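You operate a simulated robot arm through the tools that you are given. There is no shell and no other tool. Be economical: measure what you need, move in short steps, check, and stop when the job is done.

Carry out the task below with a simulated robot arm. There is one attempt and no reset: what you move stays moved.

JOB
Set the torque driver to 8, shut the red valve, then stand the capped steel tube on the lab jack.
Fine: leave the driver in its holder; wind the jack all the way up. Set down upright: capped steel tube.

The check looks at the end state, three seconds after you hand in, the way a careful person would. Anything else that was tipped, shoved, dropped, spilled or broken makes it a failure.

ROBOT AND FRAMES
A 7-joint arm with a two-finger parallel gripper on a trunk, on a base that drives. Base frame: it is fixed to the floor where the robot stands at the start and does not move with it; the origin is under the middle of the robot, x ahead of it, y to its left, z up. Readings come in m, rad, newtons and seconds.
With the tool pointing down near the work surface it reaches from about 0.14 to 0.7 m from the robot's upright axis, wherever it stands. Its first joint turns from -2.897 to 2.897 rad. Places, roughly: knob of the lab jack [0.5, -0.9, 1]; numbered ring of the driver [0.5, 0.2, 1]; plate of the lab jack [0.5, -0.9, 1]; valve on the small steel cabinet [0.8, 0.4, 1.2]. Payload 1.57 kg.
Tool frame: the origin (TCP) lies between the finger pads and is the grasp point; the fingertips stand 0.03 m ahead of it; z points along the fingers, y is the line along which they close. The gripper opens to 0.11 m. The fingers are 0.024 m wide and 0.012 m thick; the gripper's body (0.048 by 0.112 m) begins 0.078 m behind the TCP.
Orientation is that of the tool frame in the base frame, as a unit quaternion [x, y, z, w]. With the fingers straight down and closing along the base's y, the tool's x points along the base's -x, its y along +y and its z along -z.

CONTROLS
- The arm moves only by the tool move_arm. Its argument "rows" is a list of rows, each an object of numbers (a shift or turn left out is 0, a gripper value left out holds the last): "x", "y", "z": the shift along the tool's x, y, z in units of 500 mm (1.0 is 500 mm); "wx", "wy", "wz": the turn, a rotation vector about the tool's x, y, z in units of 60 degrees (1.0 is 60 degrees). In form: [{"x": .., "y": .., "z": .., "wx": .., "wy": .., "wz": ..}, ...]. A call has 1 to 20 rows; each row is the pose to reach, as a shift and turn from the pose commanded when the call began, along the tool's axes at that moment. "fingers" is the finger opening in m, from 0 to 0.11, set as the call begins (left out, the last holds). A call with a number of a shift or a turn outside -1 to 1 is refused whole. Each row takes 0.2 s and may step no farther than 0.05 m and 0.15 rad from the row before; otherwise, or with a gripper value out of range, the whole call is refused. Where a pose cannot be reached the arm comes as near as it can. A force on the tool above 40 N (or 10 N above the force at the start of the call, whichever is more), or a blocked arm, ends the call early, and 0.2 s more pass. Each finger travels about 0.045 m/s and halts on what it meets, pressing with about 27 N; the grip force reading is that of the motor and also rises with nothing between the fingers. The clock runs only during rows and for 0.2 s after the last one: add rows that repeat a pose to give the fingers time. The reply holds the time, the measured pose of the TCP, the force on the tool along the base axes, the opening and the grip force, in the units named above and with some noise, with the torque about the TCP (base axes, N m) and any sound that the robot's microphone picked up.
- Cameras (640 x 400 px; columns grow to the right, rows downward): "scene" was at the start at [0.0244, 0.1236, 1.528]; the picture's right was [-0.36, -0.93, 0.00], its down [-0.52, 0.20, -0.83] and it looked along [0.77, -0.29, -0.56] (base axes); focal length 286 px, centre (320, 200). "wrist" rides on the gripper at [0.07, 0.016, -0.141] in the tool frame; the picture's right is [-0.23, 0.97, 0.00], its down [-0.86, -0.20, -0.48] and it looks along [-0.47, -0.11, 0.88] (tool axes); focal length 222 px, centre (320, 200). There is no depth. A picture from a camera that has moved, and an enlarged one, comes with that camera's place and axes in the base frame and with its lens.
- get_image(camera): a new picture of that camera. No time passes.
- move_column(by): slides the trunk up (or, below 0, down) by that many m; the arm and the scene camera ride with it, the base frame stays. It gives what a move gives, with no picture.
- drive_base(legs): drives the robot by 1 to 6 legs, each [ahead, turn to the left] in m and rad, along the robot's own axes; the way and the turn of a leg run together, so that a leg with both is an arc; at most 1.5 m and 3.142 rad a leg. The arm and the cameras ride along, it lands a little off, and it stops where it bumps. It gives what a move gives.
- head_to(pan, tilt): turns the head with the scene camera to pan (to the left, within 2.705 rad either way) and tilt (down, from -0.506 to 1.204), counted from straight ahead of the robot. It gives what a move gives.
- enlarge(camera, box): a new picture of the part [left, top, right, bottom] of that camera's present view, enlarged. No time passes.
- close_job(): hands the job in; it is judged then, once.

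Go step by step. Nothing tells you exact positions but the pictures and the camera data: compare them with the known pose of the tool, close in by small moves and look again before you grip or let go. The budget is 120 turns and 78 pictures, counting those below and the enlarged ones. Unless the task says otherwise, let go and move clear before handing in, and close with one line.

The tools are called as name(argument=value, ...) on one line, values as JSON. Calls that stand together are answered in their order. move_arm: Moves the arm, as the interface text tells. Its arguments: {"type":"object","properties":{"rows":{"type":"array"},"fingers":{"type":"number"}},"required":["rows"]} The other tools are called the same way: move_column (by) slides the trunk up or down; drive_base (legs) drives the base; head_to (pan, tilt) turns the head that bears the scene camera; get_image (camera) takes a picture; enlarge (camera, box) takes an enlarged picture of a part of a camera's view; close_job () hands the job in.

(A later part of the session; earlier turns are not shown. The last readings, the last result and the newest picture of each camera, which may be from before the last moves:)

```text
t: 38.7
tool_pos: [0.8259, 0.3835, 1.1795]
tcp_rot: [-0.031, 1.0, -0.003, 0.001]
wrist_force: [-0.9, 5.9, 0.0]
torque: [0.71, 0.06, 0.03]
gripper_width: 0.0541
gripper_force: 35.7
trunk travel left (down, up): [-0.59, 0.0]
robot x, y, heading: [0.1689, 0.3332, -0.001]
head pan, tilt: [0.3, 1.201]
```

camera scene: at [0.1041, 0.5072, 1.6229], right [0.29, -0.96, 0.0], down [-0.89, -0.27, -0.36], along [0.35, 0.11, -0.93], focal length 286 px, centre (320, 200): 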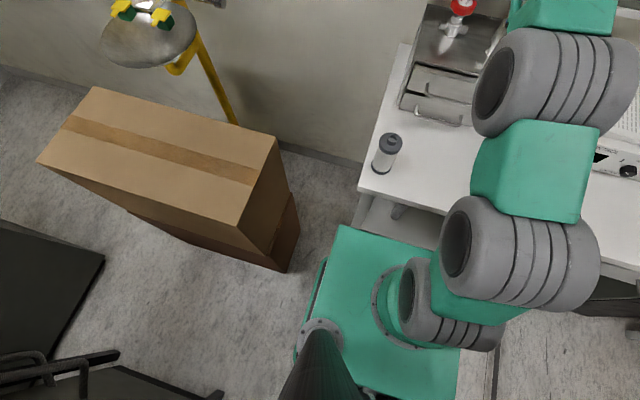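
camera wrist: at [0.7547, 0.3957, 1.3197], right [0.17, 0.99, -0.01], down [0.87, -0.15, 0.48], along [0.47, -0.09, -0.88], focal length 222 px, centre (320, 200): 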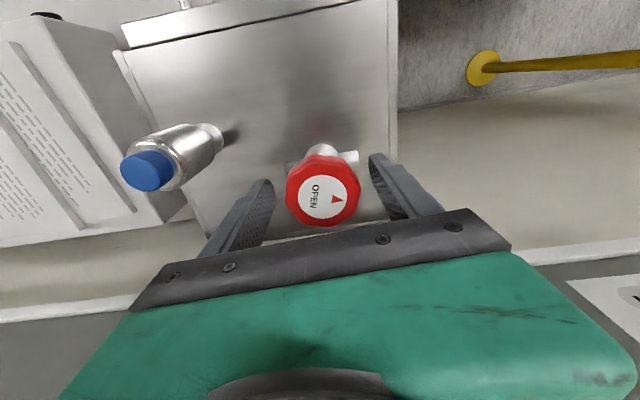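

Gripped at 54 mm. Turning clockwise 60°.

move_arm(rows=[{"wz": 0.125}, {"wz": 0.25}, {"wz": 0.375}, {"wz": 0.5}, {"wz": 0.625}, {"wz": 0.75}, {"wz": 0.875}, {"wz": 1.0}])

get_image(camera="wrist")

```text
t: 40.5
tool_pos: [0.8273, 0.3873, 1.1786]
tcp_rot: [0.474, 0.88, -0.003, 0.003]
wrist_force: [13.7, 27.8, 15.2]
torque: [0.78, 0.07, 0.08]
gripper_width: 0.0542
gripper_force: 45.2
trunk travel left (down, up): [-0.59, 0.0]
robot x, y, heading: [0.1661, 0.3372, -0.005]
head pan, tilt: [0.3, 1.201]
```

```text
42 pictures are left
camera wrist: at [0.8008, 0.4543, 1.3192], right [0.94, 0.35, 0.0], down [0.3, -0.82, 0.49], along [0.17, -0.46, -0.87], focal length 222 px, centre (320, 200)
```

wrist: 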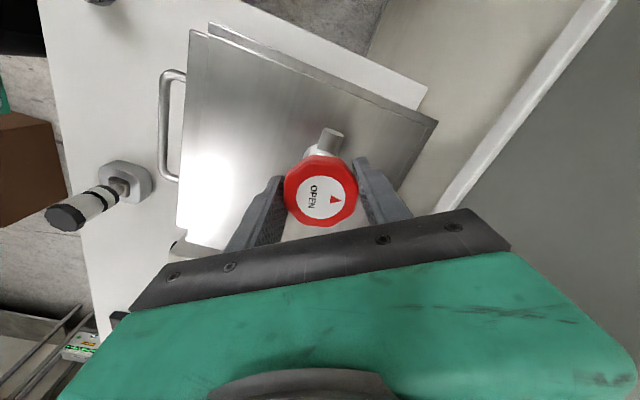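

Handle follows with almost no torque. I'll let go to relieve the side load, recentre, and look at how far the wrist can go.

move_arm(rows=[{}, {}], fingers=0.08)

get_image(camera="wrist")

```text
t: 41.1
tool_pos: [0.825, 0.3823, 1.1771]
tcp_rot: [0.474, 0.88, -0.003, 0.0]
wrist_force: [-0.2, 0.1, -0.3]
torque: [-0.01, 0.0, -0.02]
gripper_width: 0.0798
gripper_force: 0.0
trunk travel left (down, up): [-0.59, 0.0]
robot x, y, heading: [0.1693, 0.3378, -0.006]
head pan, tilt: [0.3, 1.201]
```

```text
41 pictures are left
camera wrist: at [0.7998, 0.4499, 1.3178], right [0.94, 0.35, 0.0], down [0.31, -0.82, 0.48], along [0.16, -0.45, -0.88], focal length 222 px, centre (320, 200)
```

wrist: 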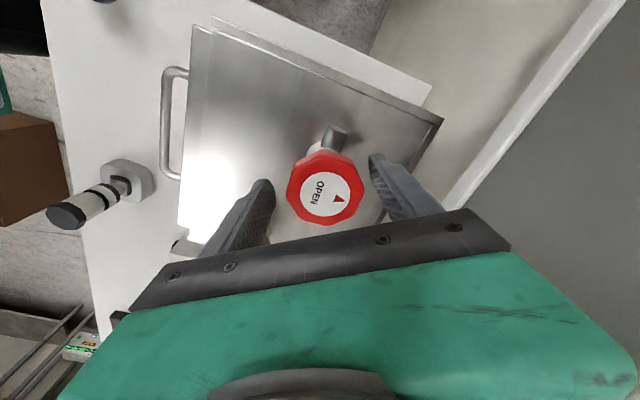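

move_arm(rows=[{"y": 0.0082, "z": 0.008}, {"y": 0.0082, "z": 0.008}])

move_arm(rows=[{}, {}, {}, {}], fingers=0.04)

move_arm(rows=[{"wz": 0.125}, {"wz": 0.25}, {"wz": 0.375}, {"wz": 0.5}, {"wz": 0.625}, {"wz": 0.75}, {"wz": 0.875}, {"wz": 1.0}])

```text
t: 41.7
tool_pos: [0.829, 0.386, 1.1741]
tcp_rot: [0.475, 0.88, -0.003, 0.002]
wrist_force: [0.3, -0.4, 0.6]
torque: [-0.05, -0.05, 0.03]
gripper_width: 0.0798
gripper_force: 0.2
trunk travel left (down, up): [-0.59, 0.0]
robot x, y, heading: [0.1687, 0.3385, -0.001]
head pan, tilt: [0.3, 1.201]
```

```text
t: 42.7
tool_pos: [0.8291, 0.3839, 1.1747]
tcp_rot: [0.474, 0.88, -0.004, 0.0]
wrist_force: [-8.3, -2.3, -2.4]
torque: [0.11, 0.32, -0.02]
gripper_width: 0.0535
gripper_force: 35.8
trunk travel left (down, up): [-0.59, 0.0]
robot x, y, heading: [0.1691, 0.3343, -0.002]
head pan, tilt: [0.3, 1.201]
```

```text
t: 44.5
tool_pos: [0.828, 0.3855, 1.174]
tcp_rot: [0.851, 0.525, -0.002, 0.003]
wrist_force: [-8.8, -4.1, -6.6]
torque: [0.09, 0.33, -0.02]
gripper_width: 0.0537
gripper_force: 45.6
trunk travel left (down, up): [-0.59, 0.0]
robot x, y, heading: [0.1689, 0.3338, -0.0]
head pan, tilt: [0.3, 1.201]
```

move_arm(rows=[{"wz": 0.125}, {"wz": 0.25}, {"wz": 0.375}, {"wz": 0.5}, {"wz": 0.625}, {"wz": 0.75}, {"wz": 0.875}, {"wz": 1.0}])

get_image(camera="wrist")

```text
t: 46.3
tool_pos: [0.8297, 0.3848, 1.1745]
tcp_rot: [1.0, 0.029, -0.001, 0.002]
wrist_force: [3.0, -8.1, 0.3]
torque: [-0.09, 0.62, 0.02]
gripper_width: 0.0531
gripper_force: 45.0
out of reach, approached as far as the arm can: row 7
trunk travel left (down, up): [-0.59, 0.0]
robot x, y, heading: [0.1673, 0.3338, 0.001]
head pan, tilt: [0.3, 1.201]
```

```text
40 pictures are left
camera wrist: at [0.8997, 0.3729, 1.315], right [-0.17, -0.99, 0.01], down [-0.87, 0.15, 0.48], along [-0.47, 0.08, -0.88], focal length 222 px, centre (320, 200)
```

wrist: 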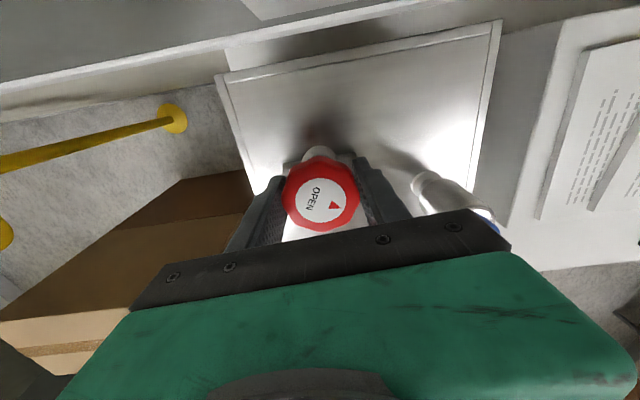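

180° done with no stop yet. I'll release, rewind the wrist 240° with open fingers, regrip and continue clockwise.

move_arm(rows=[{}, {}], fingers=0.08)

move_arm(rows=[{"wz": -0.14}, {"wz": -0.28}, {"wz": -0.42}, {"wz": -0.56}, {"wz": -0.7}, {"wz": -0.84}, {"wz": -0.98}, {"wz": -1.0}])

move_arm(rows=[{"wz": -0.14}, {"wz": -0.28}, {"wz": -0.42}, {"wz": -0.56}, {"wz": -0.7}, {"wz": -0.84}, {"wz": -0.98}, {"wz": -1.0}])

move_arm(rows=[{"wz": -0.14}, {"wz": -0.28}, {"wz": -0.42}, {"wz": -0.56}, {"wz": -0.7}, {"wz": -0.84}, {"wz": -0.98}, {"wz": -1.0}])

move_arm(rows=[{"wz": -0.14}, {"wz": -0.28}, {"wz": -0.42}, {"wz": -0.56}, {"wz": -0.7}, {"wz": -0.84}, {"wz": -0.98}, {"wz": -1.0}])

```text
t: 46.9
tool_pos: [0.8285, 0.386, 1.1755]
tcp_rot: [1.0, 0.03, 0.0, 0.004]
wrist_force: [0.7, 0.0, -0.3]
torque: [-0.03, -0.02, -0.02]
gripper_width: 0.08
gripper_force: 0.1
trunk travel left (down, up): [-0.59, 0.0]
robot x, y, heading: [0.1696, 0.3356, 0.001]
head pan, tilt: [0.3, 1.201]
```

```text
t: 48.7
tool_pos: [0.8298, 0.3854, 1.1741]
tcp_rot: [0.85, 0.527, -0.002, 0.002]
wrist_force: [0.1, 0.1, 0.4]
torque: [-0.02, -0.01, -0.02]
gripper_width: 0.0802
gripper_force: 0.0
trunk travel left (down, up): [-0.59, 0.0]
robot x, y, heading: [0.1706, 0.3348, -0.003]
head pan, tilt: [0.3, 1.201]
```

```text
t: 50.5
tool_pos: [0.8281, 0.3856, 1.1749]
tcp_rot: [0.473, 0.881, -0.003, 0.001]
wrist_force: [-0.5, -0.3, 0.3]
torque: [0.0, 0.03, 0.0]
gripper_width: 0.0803
gripper_force: 0.0
trunk travel left (down, up): [-0.59, 0.0]
robot x, y, heading: [0.1703, 0.3363, -0.004]
head pan, tilt: [0.3, 1.201]
```

```text
t: 52.3
tool_pos: [0.8293, 0.3843, 1.1748]
tcp_rot: [-0.031, 1.0, -0.003, 0.0]
wrist_force: [-0.7, 0.0, 1.0]
torque: [-0.02, 0.02, 0.0]
gripper_width: 0.0798
gripper_force: 0.0
trunk travel left (down, up): [-0.59, 0.0]
robot x, y, heading: [0.1669, 0.3371, -0.002]
head pan, tilt: [0.3, 1.201]
```

```text
t: 54.1
tool_pos: [0.829, 0.3869, 1.1747]
tcp_rot: [-0.526, 0.851, -0.002, -0.002]
wrist_force: [-1.0, -0.3, 0.4]
torque: [0.01, 0.0, -0.02]
gripper_width: 0.0799
gripper_force: 0.0
trunk travel left (down, up): [-0.59, 0.0]
robot x, y, heading: [0.1675, 0.3358, 0.0]
head pan, tilt: [0.3, 1.201]
```

move_arm(rows=[{}, {}, {}, {}], fingers=0.04)

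move_arm(rows=[{"wz": 0.14}, {"wz": 0.28}, {"wz": 0.42}, {"wz": 0.56}, {"wz": 0.7}, {"wz": 0.84}, {"wz": 0.98}, {"wz": 1.0}])

move_arm(rows=[{"wz": 0.14}, {"wz": 0.28}, {"wz": 0.42}, {"wz": 0.56}, {"wz": 0.7}, {"wz": 0.84}, {"wz": 0.98}, {"wz": 1.0}])

get_image(camera="wrist")

```text
t: 55.1
tool_pos: [0.8276, 0.3863, 1.1746]
tcp_rot: [-0.525, 0.851, -0.003, -0.002]
wrist_force: [-3.1, 1.4, -0.8]
torque: [0.26, 0.45, 0.0]
gripper_width: 0.0541
gripper_force: 35.8
trunk travel left (down, up): [-0.59, 0.0]
robot x, y, heading: [0.1696, 0.3349, 0.001]
head pan, tilt: [0.3, 1.201]
```

```text
t: 56.9
tool_pos: [0.8285, 0.3846, 1.1748]
tcp_rot: [-0.028, 1.0, -0.003, -0.002]
wrist_force: [0.7, -2.7, -6.6]
torque: [0.33, 1.01, 0.07]
gripper_width: 0.0544
gripper_force: 45.3
trunk travel left (down, up): [-0.59, 0.0]
robot x, y, heading: [0.1699, 0.333, -0.003]
head pan, tilt: [0.3, 1.201]
```

```text
t: 58.7
tool_pos: [0.8297, 0.383, 1.1749]
tcp_rot: [0.475, 0.88, -0.002, 0.001]
wrist_force: [-5.7, -10.3, 0.7]
torque: [0.0, -0.08, 0.35]
gripper_width: 0.0534
gripper_force: 37.0
trunk travel left (down, up): [-0.59, 0.0]
robot x, y, heading: [0.1685, 0.3366, -0.002]
head pan, tilt: [0.3, 1.201]
```

```text
39 pictures are left
camera wrist: at [0.8032, 0.4511, 1.3153], right [0.94, 0.34, 0.0], down [0.3, -0.82, 0.48], along [0.16, -0.45, -0.88], focal length 222 px, centre (320, 200)
```

wrist: 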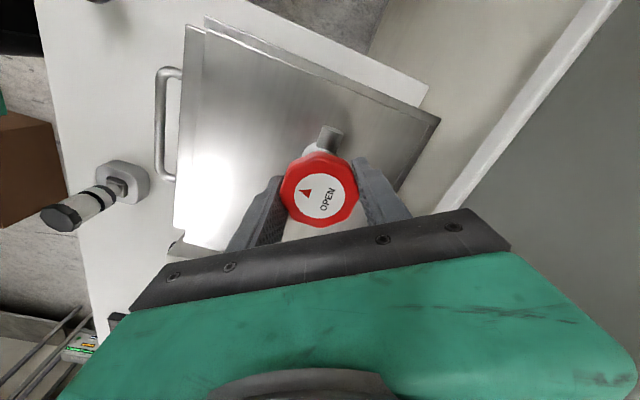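

Torque now appears and the handle slipped ~25° in the pads, which suggests the closed stop at ~270°. I'll press a little further to confirm.

move_arm(rows=[{"wz": 0.12}, {"wz": 0.24}, {"wz": 0.36}, {"wz": 0.48}])

enlarge(camera="wrist", box=[230, 120, 410, 240])

```text
t: 59.7
tool_pos: [0.8281, 0.385, 1.1749]
tcp_rot: [0.679, 0.734, -0.002, 0.0]
wrist_force: [-10.7, -6.7, -1.0]
torque: [0.09, -0.07, 1.07]
gripper_width: 0.054
gripper_force: 43.0
trunk travel left (down, up): [-0.59, 0.0]
robot x, y, heading: [0.1645, 0.3315, -0.0]
head pan, tilt: [0.3, 1.201]
```

```text
3.33 times, centred on (320, 180) of wrist
camera zoom: at [0.8378, 0.4563, 1.3156], right [0.99, -0.15, 0.0], down [-0.13, -0.87, 0.48], along [-0.07, -0.48, -0.88], focal length 740 px, centre (320, 267)
```

zoom: 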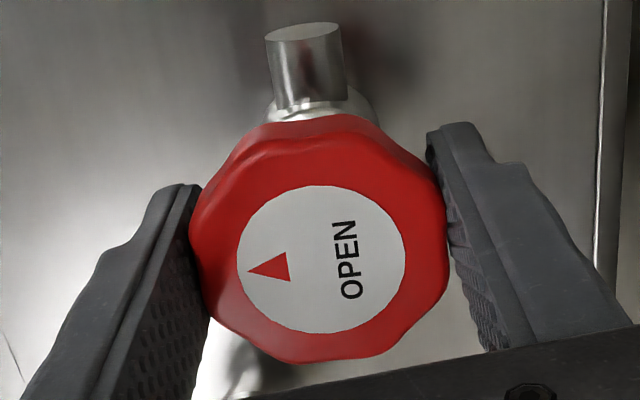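

The handle stands firm at a 270° turn (1.07 N m), so the valve is shut. I'll release, lift and unwind the wrist.

move_arm(rows=[{}, {}], fingers=0.09)

move_arm(rows=[{"z": -0.08}, {"z": -0.14}, {"z": -0.14}])

get_image(camera="wrist")

```text
t: 60.3
tool_pos: [0.8293, 0.3863, 1.1741]
tcp_rot: [0.678, 0.735, -0.002, 0.002]
wrist_force: [0.9, 0.6, 0.5]
torque: [0.0, -0.03, 0.02]
gripper_width: 0.0901
gripper_force: 0.0
trunk travel left (down, up): [-0.59, 0.0]
robot x, y, heading: [0.1683, 0.3366, -0.001]
head pan, tilt: [0.3, 1.201]
```

```text
t: 61.1
tool_pos: [0.8297, 0.3868, 1.2463]
tcp_rot: [0.678, 0.735, -0.003, 0.002]
wrist_force: [-0.8, -0.4, -0.4]
torque: [0.0, 0.0, 0.01]
gripper_width: 0.09
gripper_force: 0.0
trunk travel left (down, up): [-0.59, 0.0]
robot x, y, heading: [0.1703, 0.3363, -0.004]
head pan, tilt: [0.3, 1.201]
```

```text
37 pictures are left
camera wrist: at [0.8395, 0.457, 1.3867], right [0.99, -0.15, 0.0], down [-0.13, -0.87, 0.48], along [-0.07, -0.48, -0.87], focal length 222 px, centre (320, 200)
```

wrist: 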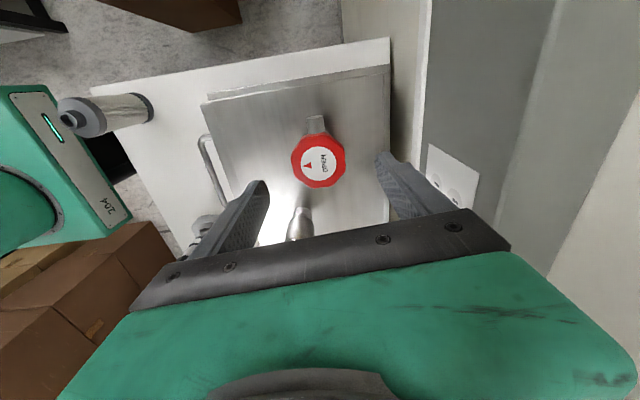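

Valve confirmed. Next, the jack: I'll back off, unwind the wrist and tuck the hand closer.

drive_base(legs=[[-0.35, 0]])

move_arm(rows=[{"wz": -0.14}, {"wz": -0.28}, {"wz": -0.42}, {"wz": -0.56}, {"wz": -0.7}, {"wz": -0.84}, {"wz": -0.98}])

move_arm(rows=[{"wz": -0.14}, {"wz": -0.28}, {"wz": -0.42}, {"wz": -0.55}])

move_arm(rows=[{"x": 0.09}, {"x": 0.18}, {"x": 0.27}, {"x": 0.34}, {"x": 0.34}])

head_to(pan=-1.0, tilt=0.5)

get_image(camera="scene")

```text
t: 63.4
tool_pos: [0.4836, 0.3869, 1.2474]
tcp_rot: [0.677, 0.736, -0.002, 0.002]
wrist_force: [-0.2, 0.5, -0.4]
torque: [0.0, -0.04, 0.02]
gripper_width: 0.0899
gripper_force: 0.1
trunk travel left (down, up): [-0.59, 0.0]
robot x, y, heading: [-0.179, 0.3338, 0.005]
head pan, tilt: [0.3, 1.201]
```

```text
t: 65.0
tool_pos: [0.4842, 0.3855, 1.2465]
tcp_rot: [0.229, 0.973, -0.003, 0.001]
wrist_force: [0.5, -0.1, 0.6]
torque: [0.0, -0.02, -0.01]
gripper_width: 0.0901
gripper_force: 0.1
trunk travel left (down, up): [-0.59, 0.0]
robot x, y, heading: [-0.178, 0.339, 0.006]
head pan, tilt: [0.3, 1.201]
```

```text
t: 66.0
tool_pos: [0.4831, 0.3863, 1.2468]
tcp_rot: [-0.058, 0.998, -0.003, 0.0]
wrist_force: [0.7, 0.0, 0.3]
torque: [-0.01, -0.01, -0.02]
gripper_width: 0.0899
gripper_force: 0.0
trunk travel left (down, up): [-0.59, 0.0]
robot x, y, heading: [-0.1743, 0.335, 0.004]
head pan, tilt: [0.3, 1.201]
```

```text
t: 67.2
tool_pos: [0.313, 0.3672, 1.2434]
tcp_rot: [-0.057, 0.998, -0.003, -0.001]
wrist_force: [0.2, 0.7, 0.2]
torque: [0.01, -0.05, 0.02]
gripper_width: 0.0899
gripper_force: 0.2
trunk travel left (down, up): [-0.59, 0.0]
robot x, y, heading: [-0.1763, 0.3363, -0.0]
head pan, tilt: [0.3, 1.201]
```

```text
t: 68.6
tool_pos: [0.3129, 0.3653, 1.2444]
tcp_rot: [-0.057, 0.998, -0.003, 0.001]
wrist_force: [-0.8, -0.1, 0.6]
torque: [0.0, 0.01, -0.03]
gripper_width: 0.0899
gripper_force: 0.1
trunk travel left (down, up): [-0.59, 0.0]
robot x, y, heading: [-0.1737, 0.3369, 0.002]
head pan, tilt: [-1.0, 0.499]
```

```text
36 pictures are left
camera scene: at [-0.186, 0.4143, 1.6765], right [-0.84, -0.54, 0.0], down [-0.26, 0.4, -0.88], along [0.47, -0.74, -0.48], focal length 286 px, centre (320, 200)
```

scene: 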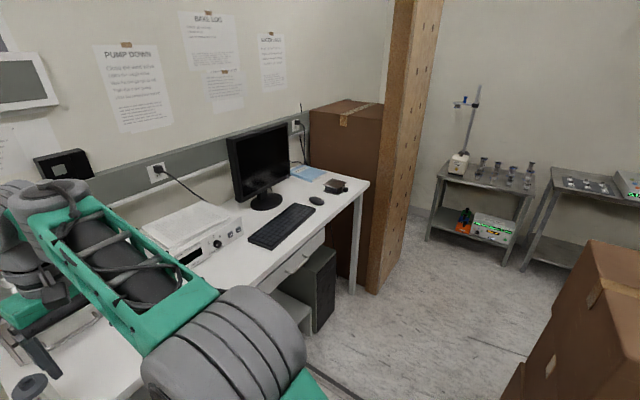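

The path along the bench is clear. Driving right to face the jack.

drive_base(legs=[[0, -1.571], [1.12, 0], [0, 1.571]])

head_to(pan=-0.3, tilt=0.75)

get_image(camera="scene")

```text
t: 79.8
tool_pos: [-0.0624, -1.2308, 1.2458]
tcp_rot: [0.543, 0.84, -0.002, -0.002]
wrist_force: [-0.1, -0.2, 0.1]
torque: [-0.01, 0.0, -0.02]
gripper_width: 0.0898
gripper_force: 0.0
trunk travel left (down, up): [-0.59, 0.0]
robot x, y, heading: [-0.2426, -0.7724, -1.265]
head pan, tilt: [-1.0, 0.499]
stopped in leg 3: the robot was blocked; the commanded pose is now the measured one
```

```text
t: 80.8
tool_pos: [-0.0622, -1.2307, 1.2438]
tcp_rot: [0.542, 0.84, -0.002, -0.003]
wrist_force: [-0.1, 0.2, -0.4]
torque: [0.0, 0.01, 0.01]
gripper_width: 0.09
gripper_force: 0.0
trunk travel left (down, up): [-0.59, 0.0]
robot x, y, heading: [-0.2406, -0.7726, -1.262]
head pan, tilt: [-0.3, 0.75]
```

```text
35 pictures are left
camera scene: at [-0.1105, -0.7515, 1.6546], right [-1.0, -0.01, 0.0], down [-0.01, 0.68, -0.73], along [0.01, -0.73, -0.68], focal length 286 px, centre (320, 200)
```

scene: 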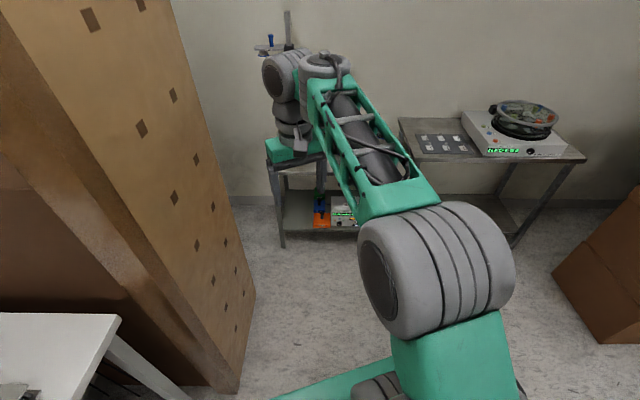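

Rotation got blocked; I need to see what I'm touching.

head_to(pan=0.9, tilt=0.9)

get_image(camera="scene")

head_to(pan=-2.3, tilt=0.8)

get_image(camera="scene")

```text
t: 82.2
tool_pos: [-0.0623, -1.2307, 1.2449]
tcp_rot: [0.542, 0.84, -0.003, -0.003]
wrist_force: [-0.3, 0.3, -0.1]
torque: [-0.01, 0.0, 0.0]
gripper_width: 0.09
gripper_force: 0.1
trunk travel left (down, up): [-0.59, 0.0]
robot x, y, heading: [-0.2435, -0.7764, -1.262]
head pan, tilt: [0.901, 0.901]
```

```text
34 pictures are left
camera scene: at [-0.0406, -0.6954, 1.6426], right [-0.35, -0.94, 0.0], down [-0.73, 0.28, -0.62], along [0.58, -0.22, -0.78], focal length 286 px, centre (320, 200)
```

scene: 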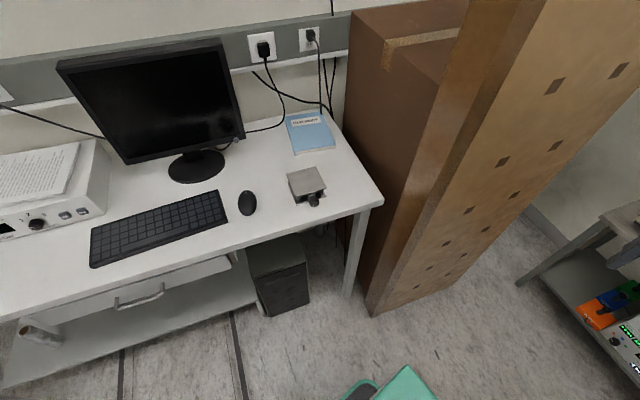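

```text
t: 85.0
tool_pos: [-0.0633, -1.2301, 1.244]
tcp_rot: [0.542, 0.84, -0.003, -0.002]
wrist_force: [-0.2, -0.7, 0.3]
torque: [0.0, 0.02, 0.02]
gripper_width: 0.0898
gripper_force: 0.1
trunk travel left (down, up): [-0.59, 0.0]
robot x, y, heading: [-0.2431, -0.771, -1.263]
head pan, tilt: [-2.3, 0.799]
```

```text
33 pictures are left
camera scene: at [-0.1848, -0.6357, 1.6506], right [0.41, 0.91, 0.0], down [0.65, -0.29, -0.7], along [-0.64, 0.28, -0.72], focal length 286 px, centre (320, 200)
```

scene: 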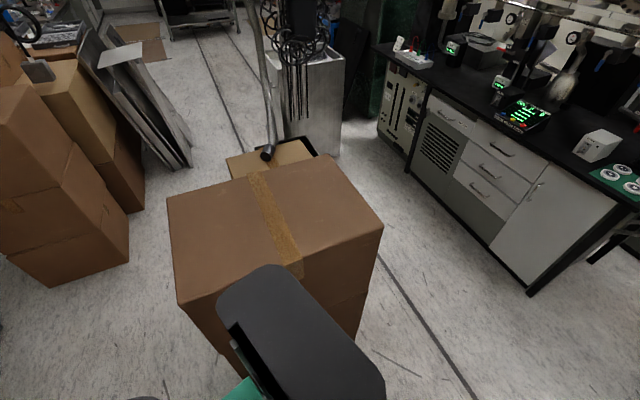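

My rear is touching the carton stack behind (front face x≈−0.71). I'll undo the turn, back along the bench, and come in diagonally so I turn farther from it.

drive_base(legs=[[0, -0.3], [-0.67, 0], [0, 0.46], [0.55, 0], [0, 1.1]])

head_to(pan=-0.5, tilt=0.8)

get_image(camera="scene")

```text
t: 96.5
tool_pos: [0.4887, -0.535, 1.2439]
tcp_rot: [-0.071, 0.997, -0.003, 0.001]
wrist_force: [-0.5, -0.5, 0.3]
torque: [-0.02, 0.0, 0.01]
gripper_width: 0.0903
gripper_force: 0.0
trunk travel left (down, up): [-0.59, 0.0]
robot x, y, heading: [-0.0019, -0.5818, 0.023]
head pan, tilt: [-2.3, 0.799]
```

```text
t: 98.3
tool_pos: [0.4882, -0.5354, 1.244]
tcp_rot: [-0.072, 0.997, -0.003, 0.001]
wrist_force: [-0.1, -0.3, 0.0]
torque: [0.02, -0.02, 0.02]
gripper_width: 0.0899
gripper_force: 0.0
trunk travel left (down, up): [-0.59, 0.0]
robot x, y, heading: [0.0004, -0.5817, 0.029]
head pan, tilt: [-0.499, 0.799]
```

```text
32 pictures are left
camera scene: at [0.009, -0.4638, 1.6506], right [-0.46, -0.89, 0.0], down [-0.64, 0.33, -0.7], along [0.62, -0.32, -0.72], focal length 286 px, centre (320, 200)
```

scene: 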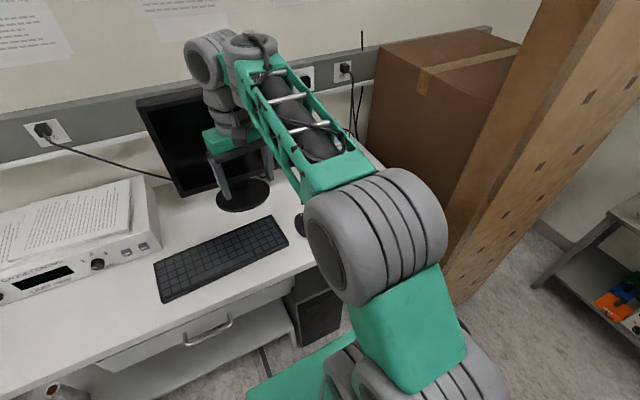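

I'm now at (0, −0.58). I'll lower the trunk and bring the wrist camera over toward the jack.

move_column(by=-0.1)

move_arm(rows=[{"x": 0.037, "y": -0.073}, {"x": 0.073, "y": -0.145}, {"x": 0.11, "y": -0.218}, {"x": 0.146, "y": -0.29}, {"x": 0.183, "y": -0.363}, {"x": 0.22, "y": -0.435}, {"x": 0.256, "y": -0.508}, {"x": 0.256, "y": -0.508}])

get_image(camera="wrist")

```text
t: 99.7
tool_pos: [0.4882, -0.5354, 1.1449]
tcp_rot: [-0.072, 0.997, -0.004, 0.0]
wrist_force: [-0.3, 0.4, -0.6]
torque: [-0.04, 0.01, 0.04]
gripper_width: 0.0899
gripper_force: 0.2
trunk travel left (down, up): [-0.49, 0.1]
robot x, y, heading: [0.0008, -0.5825, 0.025]
head pan, tilt: [-0.499, 0.799]
```

```text
t: 101.5
tool_pos: [0.3988, -0.807, 1.1445]
tcp_rot: [-0.072, 0.997, -0.003, 0.0]
wrist_force: [0.8, 0.3, -0.8]
torque: [-0.03, 0.03, -0.01]
gripper_width: 0.09
gripper_force: 0.1
trunk travel left (down, up): [-0.49, 0.1]
robot x, y, heading: [0.0004, -0.5801, 0.028]
head pan, tilt: [-0.499, 0.799]
```

```text
31 pictures are left
camera wrist: at [0.3267, -0.8002, 1.2859], right [0.09, 1.0, -0.01], down [0.87, -0.07, 0.48], along [0.48, -0.05, -0.88], focal length 222 px, centre (320, 200)
```

wrist: 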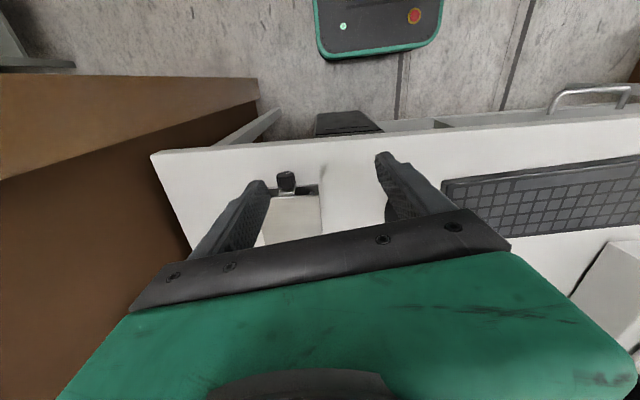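

enlarge(camera="wrist", box=[240, 135, 352, 205])

```text
5.71 times, centred on (296, 170) of wrist
camera zoom: at [0.3267, -0.8002, 1.2859], right [0.09, 1.0, -0.01], down [0.87, -0.07, 0.48], along [0.48, -0.05, -0.88], focal length 1269 px, centre (457, 371)
```

zoom: 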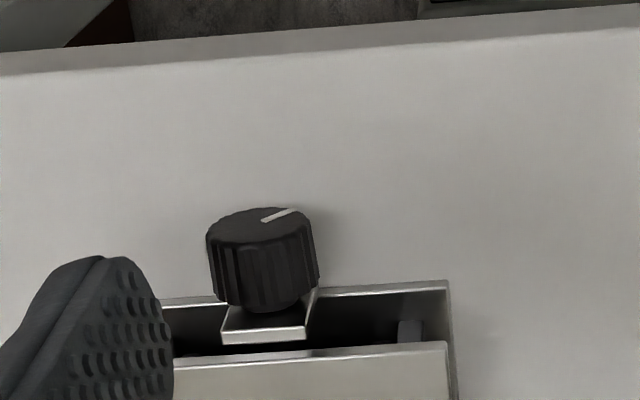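

The knob (≈29 mm dia) faces −x at about (0.452–0.47, −0.868, 0.968), with the bench edge at x≈0.406. I'll shift the base back and right a bit, then lower the trunk so the hand can point horizontally at the knob.

drive_base(legs=[[0, 0.67], [-0.14, 0], [0, -0.7]])

move_column(by=-0.2)

```text
t: 106.4
tool_pos: [0.2856, -0.9052, 1.1444]
tcp_rot: [-0.06, 0.998, -0.003, 0.0]
wrist_force: [-0.1, -0.1, 0.7]
torque: [0.02, 0.0, 0.03]
gripper_width: 0.09
gripper_force: 0.0
trunk travel left (down, up): [-0.49, 0.1]
robot x, y, heading: [-0.1119, -0.6736, 0.006]
head pan, tilt: [-0.499, 0.799]
```

```text
t: 108.6
tool_pos: [0.2855, -0.9061, 0.9449]
tcp_rot: [-0.06, 0.998, -0.004, 0.0]
wrist_force: [-0.4, -0.3, 0.3]
torque: [-0.02, 0.0, -0.01]
gripper_width: 0.0899
gripper_force: 0.1
trunk travel left (down, up): [-0.29, 0.3]
robot x, y, heading: [-0.1098, -0.6716, 0.005]
head pan, tilt: [-0.499, 0.799]
```

move_arm(rows=[{"x": -0.011, "y": 0.009, "z": -0.033, "wx": 0.007, "wy": -0.1245, "wz": 0.008}, {"x": -0.022, "y": 0.017, "z": -0.067, "wx": 0.014, "wy": -0.249, "wz": 0.016}, {"x": -0.033, "y": 0.026, "z": -0.1, "wx": 0.021, "wy": -0.3735, "wz": 0.024}, {"x": -0.045, "y": 0.035, "z": -0.133, "wx": 0.028, "wy": -0.498, "wz": 0.032}, {"x": -0.056, "y": 0.043, "z": -0.167, "wx": 0.035, "wy": -0.6225, "wz": 0.04}, {"x": -0.067, "y": 0.052, "z": -0.2, "wx": 0.042, "wy": -0.747, "wz": 0.048}])

move_arm(rows=[{"wx": 0.007, "wy": -0.1245, "wz": 0.008}, {"wx": 0.014, "wy": -0.249, "wz": 0.016}, {"wx": 0.021, "wy": -0.3735, "wz": 0.024}, {"wx": 0.028, "wy": -0.498, "wz": 0.032}, {"wx": 0.035, "wy": -0.6225, "wz": 0.04}, {"wx": 0.042, "wy": -0.747, "wz": 0.048}, {"wx": 0.042, "wy": -0.747, "wz": 0.048}])

```text
t: 110.0
tool_pos: [0.3141, -0.8756, 1.0459]
tcp_rot: [-0.032, 0.923, -0.001, 0.382]
wrist_force: [0.3, 0.1, 1.1]
torque: [0.02, -0.01, 0.02]
gripper_width: 0.0901
gripper_force: 0.1
trunk travel left (down, up): [-0.29, 0.3]
robot x, y, heading: [-0.1065, -0.6721, 0.006]
head pan, tilt: [-0.499, 0.799]
```

```text
t: 111.6
tool_pos: [0.3162, -0.876, 1.0453]
tcp_rot: [0.002, 0.709, 0.0, 0.706]
wrist_force: [0.1, 0.2, 0.3]
torque: [0.02, 0.02, 0.01]
gripper_width: 0.0901
gripper_force: 0.0
trunk travel left (down, up): [-0.29, 0.3]
robot x, y, heading: [-0.1072, -0.6727, 0.003]
head pan, tilt: [-0.499, 0.799]
```

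Tool is now horizontal, pointing +x. I'll view the jack from the wrist.

get_image(camera="wrist")

enlarge(camera="wrist", box=[260, 60, 380, 135])

```text
29 pictures are left
camera wrist: at [0.1732, -0.8593, 0.9751], right [0.0, 0.97, 0.23], down [-0.48, -0.2, 0.86], along [0.88, -0.11, 0.46], focal length 222 px, centre (320, 200)
```

wrist: 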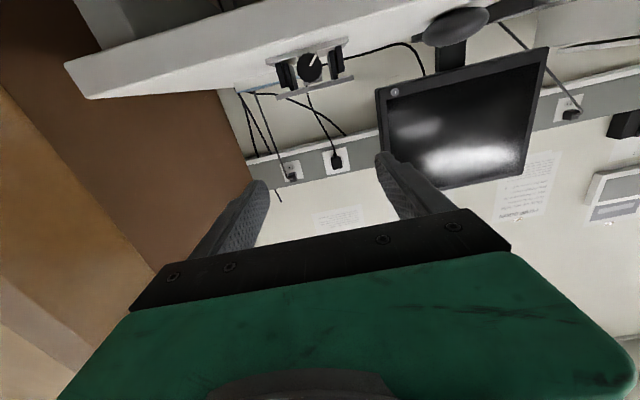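

```text
5.33 times, centred on (320, 98) of wrist
camera zoom: at [0.1732, -0.8593, 0.9751], right [0.0, 0.97, 0.23], down [-0.48, -0.2, 0.86], along [0.88, -0.11, 0.46], focal length 1185 px, centre (320, 747)
```

zoom: 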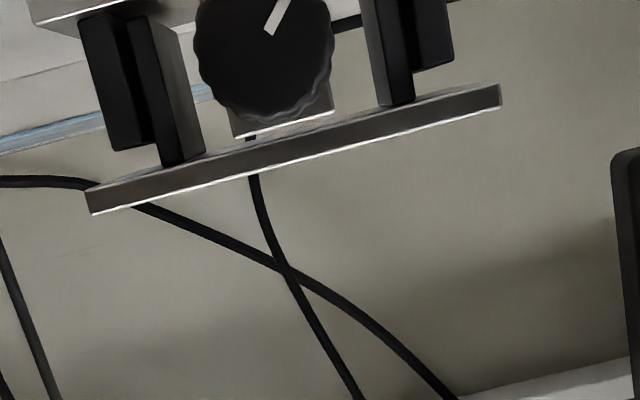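

Knob centre ≈ (0.452 face, −0.868, ~0.965), r≈14 mm, only about 16 mm above the bench, so I'll use short strokes gripping with the lower part of the pads. Moving to pre-grasp and checking with the scene camera.

move_arm(rows=[{"x": 0.06, "y": 0.008}, {"x": 0.11, "y": 0.016}, {"x": 0.11, "y": 0.016, "z": 0.09}, {"x": 0.11, "y": 0.016, "z": 0.178}, {"x": 0.11, "y": 0.016, "z": 0.178}], fingers=0.05)

head_to(pan=-0.55, tilt=0.55)

get_image(camera="scene")

```text
t: 112.8
tool_pos: [0.406, -0.8679, 0.9906]
tcp_rot: [0.001, 0.709, 0.001, 0.705]
wrist_force: [-0.2, 0.0, -0.3]
torque: [0.0, -0.03, 0.02]
gripper_width: 0.0502
gripper_force: 0.0
trunk travel left (down, up): [-0.29, 0.3]
robot x, y, heading: [-0.1053, -0.6717, 0.007]
head pan, tilt: [-0.499, 0.799]
```

```text
t: 113.6
tool_pos: [0.4059, -0.8689, 0.9906]
tcp_rot: [0.0, 0.709, 0.002, 0.705]
wrist_force: [1.1, 0.3, -0.3]
torque: [0.04, 0.03, 0.0]
gripper_width: 0.0502
gripper_force: 0.0
trunk travel left (down, up): [-0.29, 0.3]
robot x, y, heading: [-0.1102, -0.6707, 0.006]
head pan, tilt: [-0.55, 0.55]
```

```text
27 pictures are left
camera scene: at [-0.0912, -0.5631, 1.3719], right [-0.52, -0.86, 0.0], down [-0.45, 0.27, -0.85], along [0.73, -0.44, -0.52], focal length 286 px, centre (320, 200)
```

scene: 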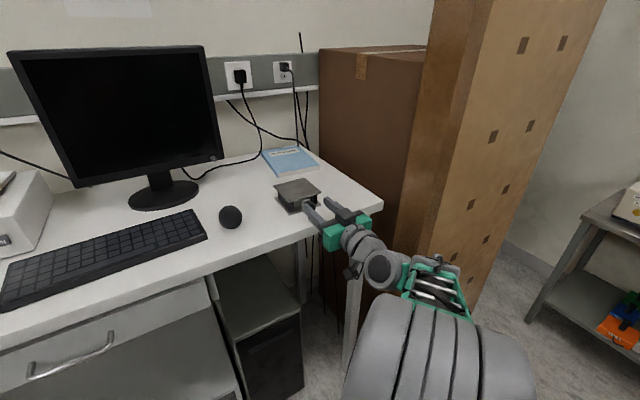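

enlarge(camera="scene", box=[270, 170, 366, 230])

```text
6.67 times, centred on (318, 200) of scene
camera zoom: at [-0.0912, -0.5631, 1.3719], right [-0.52, -0.86, 0.0], down [-0.45, 0.27, -0.85], along [0.73, -0.44, -0.52], focal length 1907 px, centre (333, 200)
```

zoom: 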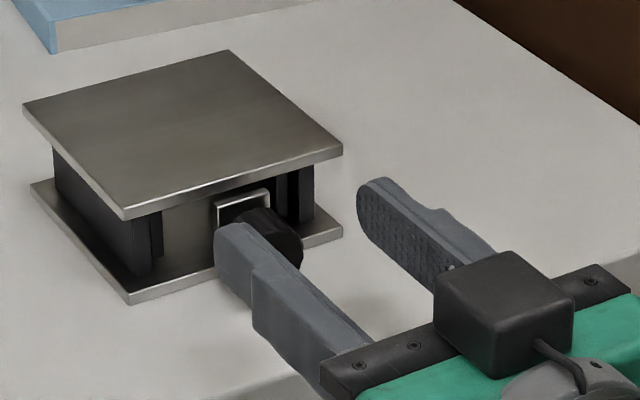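

Good view. I'll move onto the knob (pads offset 10 mm high), pre-rotate −24°, grip, and turn clockwise +48°.

move_arm(rows=[{"x": 0.029}, {"x": 0.029, "z": 0.056}, {"x": 0.0292, "y": 0.0028, "z": 0.056, "wz": -0.133}, {"x": 0.0298, "y": 0.0055, "z": 0.056, "wz": -0.267}, {"x": 0.0307, "y": 0.0081, "z": 0.056, "wz": -0.4}, {"x": 0.0307, "y": 0.0081, "z": 0.056, "wz": -0.4}], fingers=0.038)

move_arm(rows=[{}, {}, {}, {"x": 0.0002, "y": -0.0028, "wz": 0.133}, {"x": 0.0008, "y": -0.0055, "wz": 0.267}, {"x": 0.0017, "y": -0.0081, "wz": 0.4}, {"x": 0.003, "y": -0.0106, "wz": 0.533}, {"x": 0.0047, "y": -0.0129, "wz": 0.667}, {"x": 0.0066, "y": -0.0149, "wz": 0.8}], fingers=0.015)

enlarge(camera="scene", box=[270, 170, 366, 230])

```text
t: 115.0
tool_pos: [0.4325, -0.8626, 0.9745]
tcp_rot: [-0.148, 0.693, -0.146, 0.69]
wrist_force: [-0.6, 0.5, -0.7]
torque: [-0.02, 0.01, 0.0]
gripper_width: 0.0379
gripper_force: 0.0
trunk travel left (down, up): [-0.29, 0.3]
robot x, y, heading: [-0.1068, -0.6701, 0.005]
head pan, tilt: [-0.55, 0.55]
```

```text
t: 117.0
tool_pos: [0.432, -0.8726, 0.974]
tcp_rot: [0.149, 0.693, 0.147, 0.69]
wrist_force: [2.7, -7.3, 2.3]
torque: [-0.08, -0.2, -0.29]
gripper_width: 0.0291
gripper_force: 38.4
trunk travel left (down, up): [-0.29, 0.3]
robot x, y, heading: [-0.1083, -0.6729, 0.002]
head pan, tilt: [-0.55, 0.55]
```

```text
6.67 times, centred on (318, 200) of scene
camera zoom: at [-0.0908, -0.5639, 1.3721], right [-0.52, -0.85, 0.0], down [-0.45, 0.27, -0.85], along [0.73, -0.44, -0.52], focal length 1907 px, centre (333, 200)
```

zoom: 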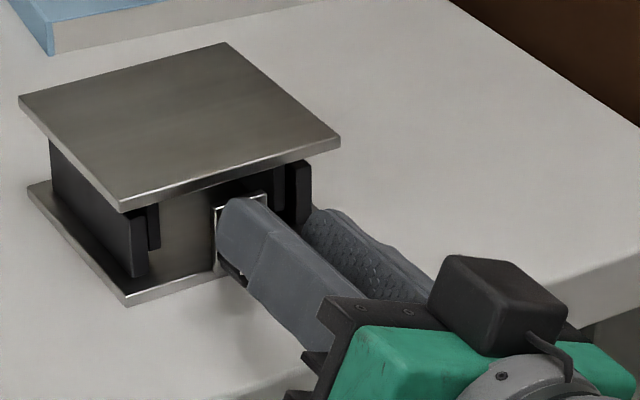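

It works: the plate rose ~5–6 mm per 48°. Repeating strokes.

move_arm(rows=[{}, {}, {"x": 0.0002, "y": 0.0028, "wz": -0.133}, {"x": 0.0008, "y": 0.0055, "wz": -0.267}, {"x": 0.0017, "y": 0.0081, "wz": -0.4}, {"x": 0.003, "y": 0.0106, "wz": -0.533}, {"x": 0.0047, "y": 0.0129, "wz": -0.667}, {"x": 0.0066, "y": 0.0149, "wz": -0.8}, {"x": 0.0066, "y": 0.0149, "wz": -0.8}], fingers=0.038)

move_arm(rows=[{}, {}, {}, {"x": 0.0002, "y": -0.0028, "wz": 0.133}, {"x": 0.0008, "y": -0.0055, "wz": 0.267}, {"x": 0.0017, "y": -0.0081, "wz": 0.4}, {"x": 0.003, "y": -0.0106, "wz": 0.533}, {"x": 0.0047, "y": -0.0129, "wz": 0.667}, {"x": 0.0066, "y": -0.0149, "wz": 0.8}], fingers=0.015)

move_arm(rows=[{}, {}, {"x": 0.0002, "y": 0.0028, "wz": -0.133}, {"x": 0.0008, "y": 0.0055, "wz": -0.267}, {"x": 0.0017, "y": 0.0081, "wz": -0.4}, {"x": 0.003, "y": 0.0106, "wz": -0.533}, {"x": 0.0047, "y": 0.0129, "wz": -0.667}, {"x": 0.0066, "y": 0.0149, "wz": -0.8}, {"x": 0.0066, "y": 0.0149, "wz": -0.8}], fingers=0.038)

move_arm(rows=[{}, {}, {}, {"x": 0.0002, "y": -0.0028, "wz": 0.133}, {"x": 0.0008, "y": -0.0055, "wz": 0.267}, {"x": 0.0017, "y": -0.0081, "wz": 0.4}, {"x": 0.003, "y": -0.0106, "wz": 0.533}, {"x": 0.0047, "y": -0.0129, "wz": 0.667}, {"x": 0.0066, "y": -0.0149, "wz": 0.8}], fingers=0.015)

enlarge(camera="scene", box=[270, 170, 366, 230])

```text
t: 119.0
tool_pos: [0.4326, -0.8632, 0.974]
tcp_rot: [-0.147, 0.694, -0.146, 0.69]
wrist_force: [-0.3, -0.8, -0.2]
torque: [-0.01, 0.03, 0.0]
gripper_width: 0.0381
gripper_force: 0.2
trunk travel left (down, up): [-0.29, 0.3]
robot x, y, heading: [-0.1092, -0.6713, 0.004]
head pan, tilt: [-0.55, 0.55]
```

```text
t: 121.0
tool_pos: [0.4337, -0.8729, 0.9746]
tcp_rot: [0.15, 0.693, 0.148, 0.689]
wrist_force: [-0.2, -6.4, -4.8]
torque: [-0.12, -0.76, -0.55]
gripper_width: 0.0294
gripper_force: 38.7
trunk travel left (down, up): [-0.29, 0.3]
robot x, y, heading: [-0.1099, -0.6683, 0.009]
head pan, tilt: [-0.55, 0.55]
```

```text
t: 123.0
tool_pos: [0.4336, -0.8643, 0.9742]
tcp_rot: [-0.148, 0.693, -0.147, 0.69]
wrist_force: [0.3, -0.4, -0.1]
torque: [-0.01, 0.0, 0.0]
gripper_width: 0.038
gripper_force: 0.1
trunk travel left (down, up): [-0.29, 0.3]
robot x, y, heading: [-0.1078, -0.6708, 0.004]
head pan, tilt: [-0.55, 0.55]
```

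```text
t: 125.0
tool_pos: [0.4331, -0.8722, 0.9733]
tcp_rot: [0.15, 0.693, 0.148, 0.689]
wrist_force: [-0.8, -3.2, -6.7]
torque: [-0.09, -0.43, -0.29]
gripper_width: 0.0293
gripper_force: 38.7
trunk travel left (down, up): [-0.29, 0.3]
robot x, y, heading: [-0.1097, -0.6724, 0.003]
head pan, tilt: [-0.55, 0.55]
```

```text
6.67 times, centred on (318, 200) of scene
camera zoom: at [-0.0907, -0.5636, 1.3719], right [-0.52, -0.85, 0.0], down [-0.45, 0.27, -0.85], along [0.73, -0.44, -0.52], focal length 1907 px, centre (333, 200)
```

zoom: 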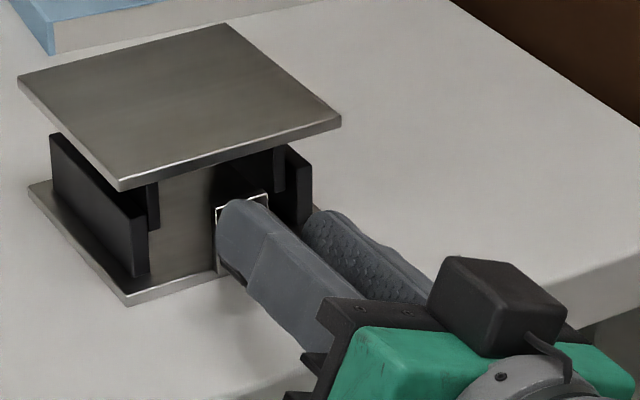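

Base is stable now and the plate rises ~5 mm per stroke. Continuing with four more strokes.

move_arm(rows=[{}, {}, {"x": 0.0002, "y": 0.0028, "wz": -0.133}, {"x": 0.0008, "y": 0.0055, "wz": -0.267}, {"x": 0.0017, "y": 0.0081, "wz": -0.4}, {"x": 0.003, "y": 0.0106, "wz": -0.533}, {"x": 0.0047, "y": 0.0129, "wz": -0.667}, {"x": 0.0066, "y": 0.0149, "wz": -0.8}, {"x": 0.0066, "y": 0.0149, "wz": -0.8}], fingers=0.038)

move_arm(rows=[{}, {}, {}, {"x": 0.0002, "y": -0.0028, "wz": 0.133}, {"x": 0.0008, "y": -0.0055, "wz": 0.267}, {"x": 0.0017, "y": -0.0081, "wz": 0.4}, {"x": 0.003, "y": -0.0106, "wz": 0.533}, {"x": 0.0047, "y": -0.0129, "wz": 0.667}, {"x": 0.0066, "y": -0.0149, "wz": 0.8}], fingers=0.015)

move_arm(rows=[{}, {}, {"x": 0.0002, "y": 0.0028, "wz": -0.133}, {"x": 0.0008, "y": 0.0055, "wz": -0.267}, {"x": 0.0017, "y": 0.0081, "wz": -0.4}, {"x": 0.003, "y": 0.0106, "wz": -0.533}, {"x": 0.0047, "y": 0.0129, "wz": -0.667}, {"x": 0.0066, "y": 0.0149, "wz": -0.8}, {"x": 0.0066, "y": 0.0149, "wz": -0.8}], fingers=0.038)

move_arm(rows=[{}, {}, {}, {"x": 0.0002, "y": -0.0028, "wz": 0.133}, {"x": 0.0008, "y": -0.0055, "wz": 0.267}, {"x": 0.0017, "y": -0.0081, "wz": 0.4}, {"x": 0.003, "y": -0.0106, "wz": 0.533}, {"x": 0.0047, "y": -0.0129, "wz": 0.667}, {"x": 0.0066, "y": -0.0149, "wz": 0.8}], fingers=0.015)

move_arm(rows=[{}, {}, {"x": 0.0002, "y": 0.0028, "wz": -0.133}, {"x": 0.0008, "y": 0.0055, "wz": -0.267}, {"x": 0.0017, "y": 0.0081, "wz": -0.4}, {"x": 0.003, "y": 0.0106, "wz": -0.533}, {"x": 0.0047, "y": 0.0129, "wz": -0.667}, {"x": 0.0066, "y": 0.0149, "wz": -0.8}, {"x": 0.0066, "y": 0.0149, "wz": -0.8}], fingers=0.038)

move_arm(rows=[{}, {}, {}, {"x": 0.0002, "y": -0.0028, "wz": 0.133}, {"x": 0.0008, "y": -0.0055, "wz": 0.267}, {"x": 0.0017, "y": -0.0081, "wz": 0.4}, {"x": 0.003, "y": -0.0106, "wz": 0.533}, {"x": 0.0047, "y": -0.0129, "wz": 0.667}, {"x": 0.0066, "y": -0.0149, "wz": 0.8}], fingers=0.015)

move_arm(rows=[{}, {}, {"x": 0.0002, "y": 0.0028, "wz": -0.133}, {"x": 0.0008, "y": 0.0055, "wz": -0.267}, {"x": 0.0017, "y": 0.0081, "wz": -0.4}, {"x": 0.003, "y": 0.0106, "wz": -0.533}, {"x": 0.0047, "y": 0.0129, "wz": -0.667}, {"x": 0.0066, "y": 0.0149, "wz": -0.8}, {"x": 0.0066, "y": 0.0149, "wz": -0.8}], fingers=0.038)

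move_arm(rows=[{}, {}, {}, {"x": 0.0002, "y": -0.0028, "wz": 0.133}, {"x": 0.0008, "y": -0.0055, "wz": 0.267}, {"x": 0.0017, "y": -0.0081, "wz": 0.4}, {"x": 0.003, "y": -0.0106, "wz": 0.533}, {"x": 0.0047, "y": -0.0129, "wz": 0.667}, {"x": 0.0066, "y": -0.0149, "wz": 0.8}], fingers=0.015)

enlarge(camera="scene", box=[270, 160, 366, 220])

```text
t: 127.0
tool_pos: [0.4319, -0.8627, 0.9732]
tcp_rot: [-0.148, 0.693, -0.146, 0.69]
wrist_force: [0.7, 0.1, -0.1]
torque: [-0.01, 0.02, 0.02]
gripper_width: 0.0381
gripper_force: 0.0
trunk travel left (down, up): [-0.29, 0.3]
robot x, y, heading: [-0.1066, -0.6705, 0.007]
head pan, tilt: [-0.55, 0.55]
```

```text
t: 129.0
tool_pos: [0.4324, -0.8728, 0.9735]
tcp_rot: [0.149, 0.693, 0.147, 0.69]
wrist_force: [10.8, -4.2, 0.2]
torque: [-0.05, -0.46, -0.35]
gripper_width: 0.0293
gripper_force: 39.3
trunk travel left (down, up): [-0.29, 0.3]
robot x, y, heading: [-0.11, -0.6701, 0.007]
head pan, tilt: [-0.55, 0.55]
```

```text
t: 131.0
tool_pos: [0.4325, -0.8632, 0.9751]
tcp_rot: [-0.148, 0.693, -0.146, 0.69]
wrist_force: [-0.1, -0.1, 0.4]
torque: [-0.04, 0.0, -0.02]
gripper_width: 0.0378
gripper_force: 0.2
trunk travel left (down, up): [-0.29, 0.3]
robot x, y, heading: [-0.1121, -0.6722, 0.003]
head pan, tilt: [-0.55, 0.55]
```

```text
t: 133.0
tool_pos: [0.4319, -0.873, 0.975]
tcp_rot: [0.15, 0.693, 0.148, 0.69]
wrist_force: [5.1, -9.2, -0.9]
torque: [-0.13, -0.59, -0.64]
gripper_width: 0.0294
gripper_force: 39.1
trunk travel left (down, up): [-0.29, 0.3]
robot x, y, heading: [-0.1087, -0.672, 0.005]
head pan, tilt: [-0.55, 0.55]
```

```text
t: 135.0
tool_pos: [0.4323, -0.863, 0.9762]
tcp_rot: [-0.148, 0.693, -0.146, 0.69]
wrist_force: [-0.9, -0.1, -0.5]
torque: [-0.01, 0.02, -0.04]
gripper_width: 0.0381
gripper_force: 0.1
trunk travel left (down, up): [-0.29, 0.3]
robot x, y, heading: [-0.1107, -0.6727, 0.005]
head pan, tilt: [-0.55, 0.55]
```

```text
t: 137.0
tool_pos: [0.4319, -0.8754, 0.9785]
tcp_rot: [0.15, 0.69, 0.145, 0.693]
wrist_force: [7.5, -22.3, 21.3]
torque: [-0.29, -0.43, -0.85]
gripper_width: 0.0254
gripper_force: 37.1
trunk travel left (down, up): [-0.29, 0.3]
robot x, y, heading: [-0.1099, -0.6703, 0.004]
head pan, tilt: [-0.55, 0.55]
```

```text
t: 139.0
tool_pos: [0.4322, -0.8638, 0.9737]
tcp_rot: [-0.147, 0.693, -0.147, 0.69]
wrist_force: [0.1, -0.6, -0.7]
torque: [0.02, 0.01, 0.0]
gripper_width: 0.0384
gripper_force: 0.0
trunk travel left (down, up): [-0.29, 0.3]
robot x, y, heading: [-0.1079, -0.6704, 0.013]
head pan, tilt: [-0.55, 0.55]
```

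```text
t: 140.8
tool_pos: [0.4316, -0.8743, 0.9876]
tcp_rot: [0.081, 0.696, 0.078, 0.71]
wrist_force: [1.0, -2.7, 16.4]
torque: [-0.02, -0.32, -0.32]
gripper_width: 0.0
gripper_force: 22.0
trunk travel left (down, up): [-0.29, 0.3]
robot x, y, heading: [-0.1105, -0.6686, 0.005]
head pan, tilt: [-0.55, 0.55]
stopped in row 8: the force on the tool passed its limit (the readings are from after the stop); the commanded pose is now the measured one
```

```text
6.67 times, centred on (318, 190) of scene
camera zoom: at [-0.0918, -0.563, 1.3717], right [-0.52, -0.85, 0.0], down [-0.45, 0.27, -0.85], along [0.73, -0.44, -0.52], focal length 1907 px, centre (333, 267)
```

zoom: 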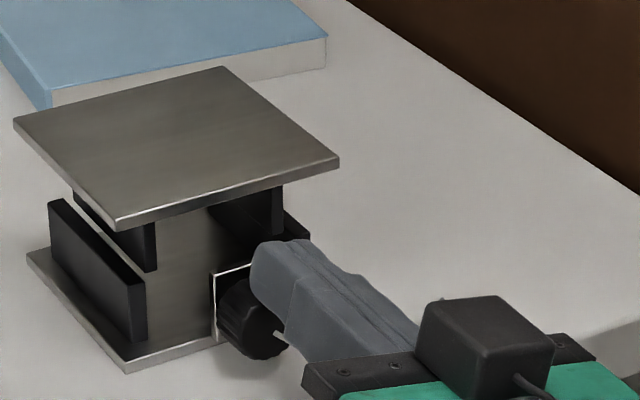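

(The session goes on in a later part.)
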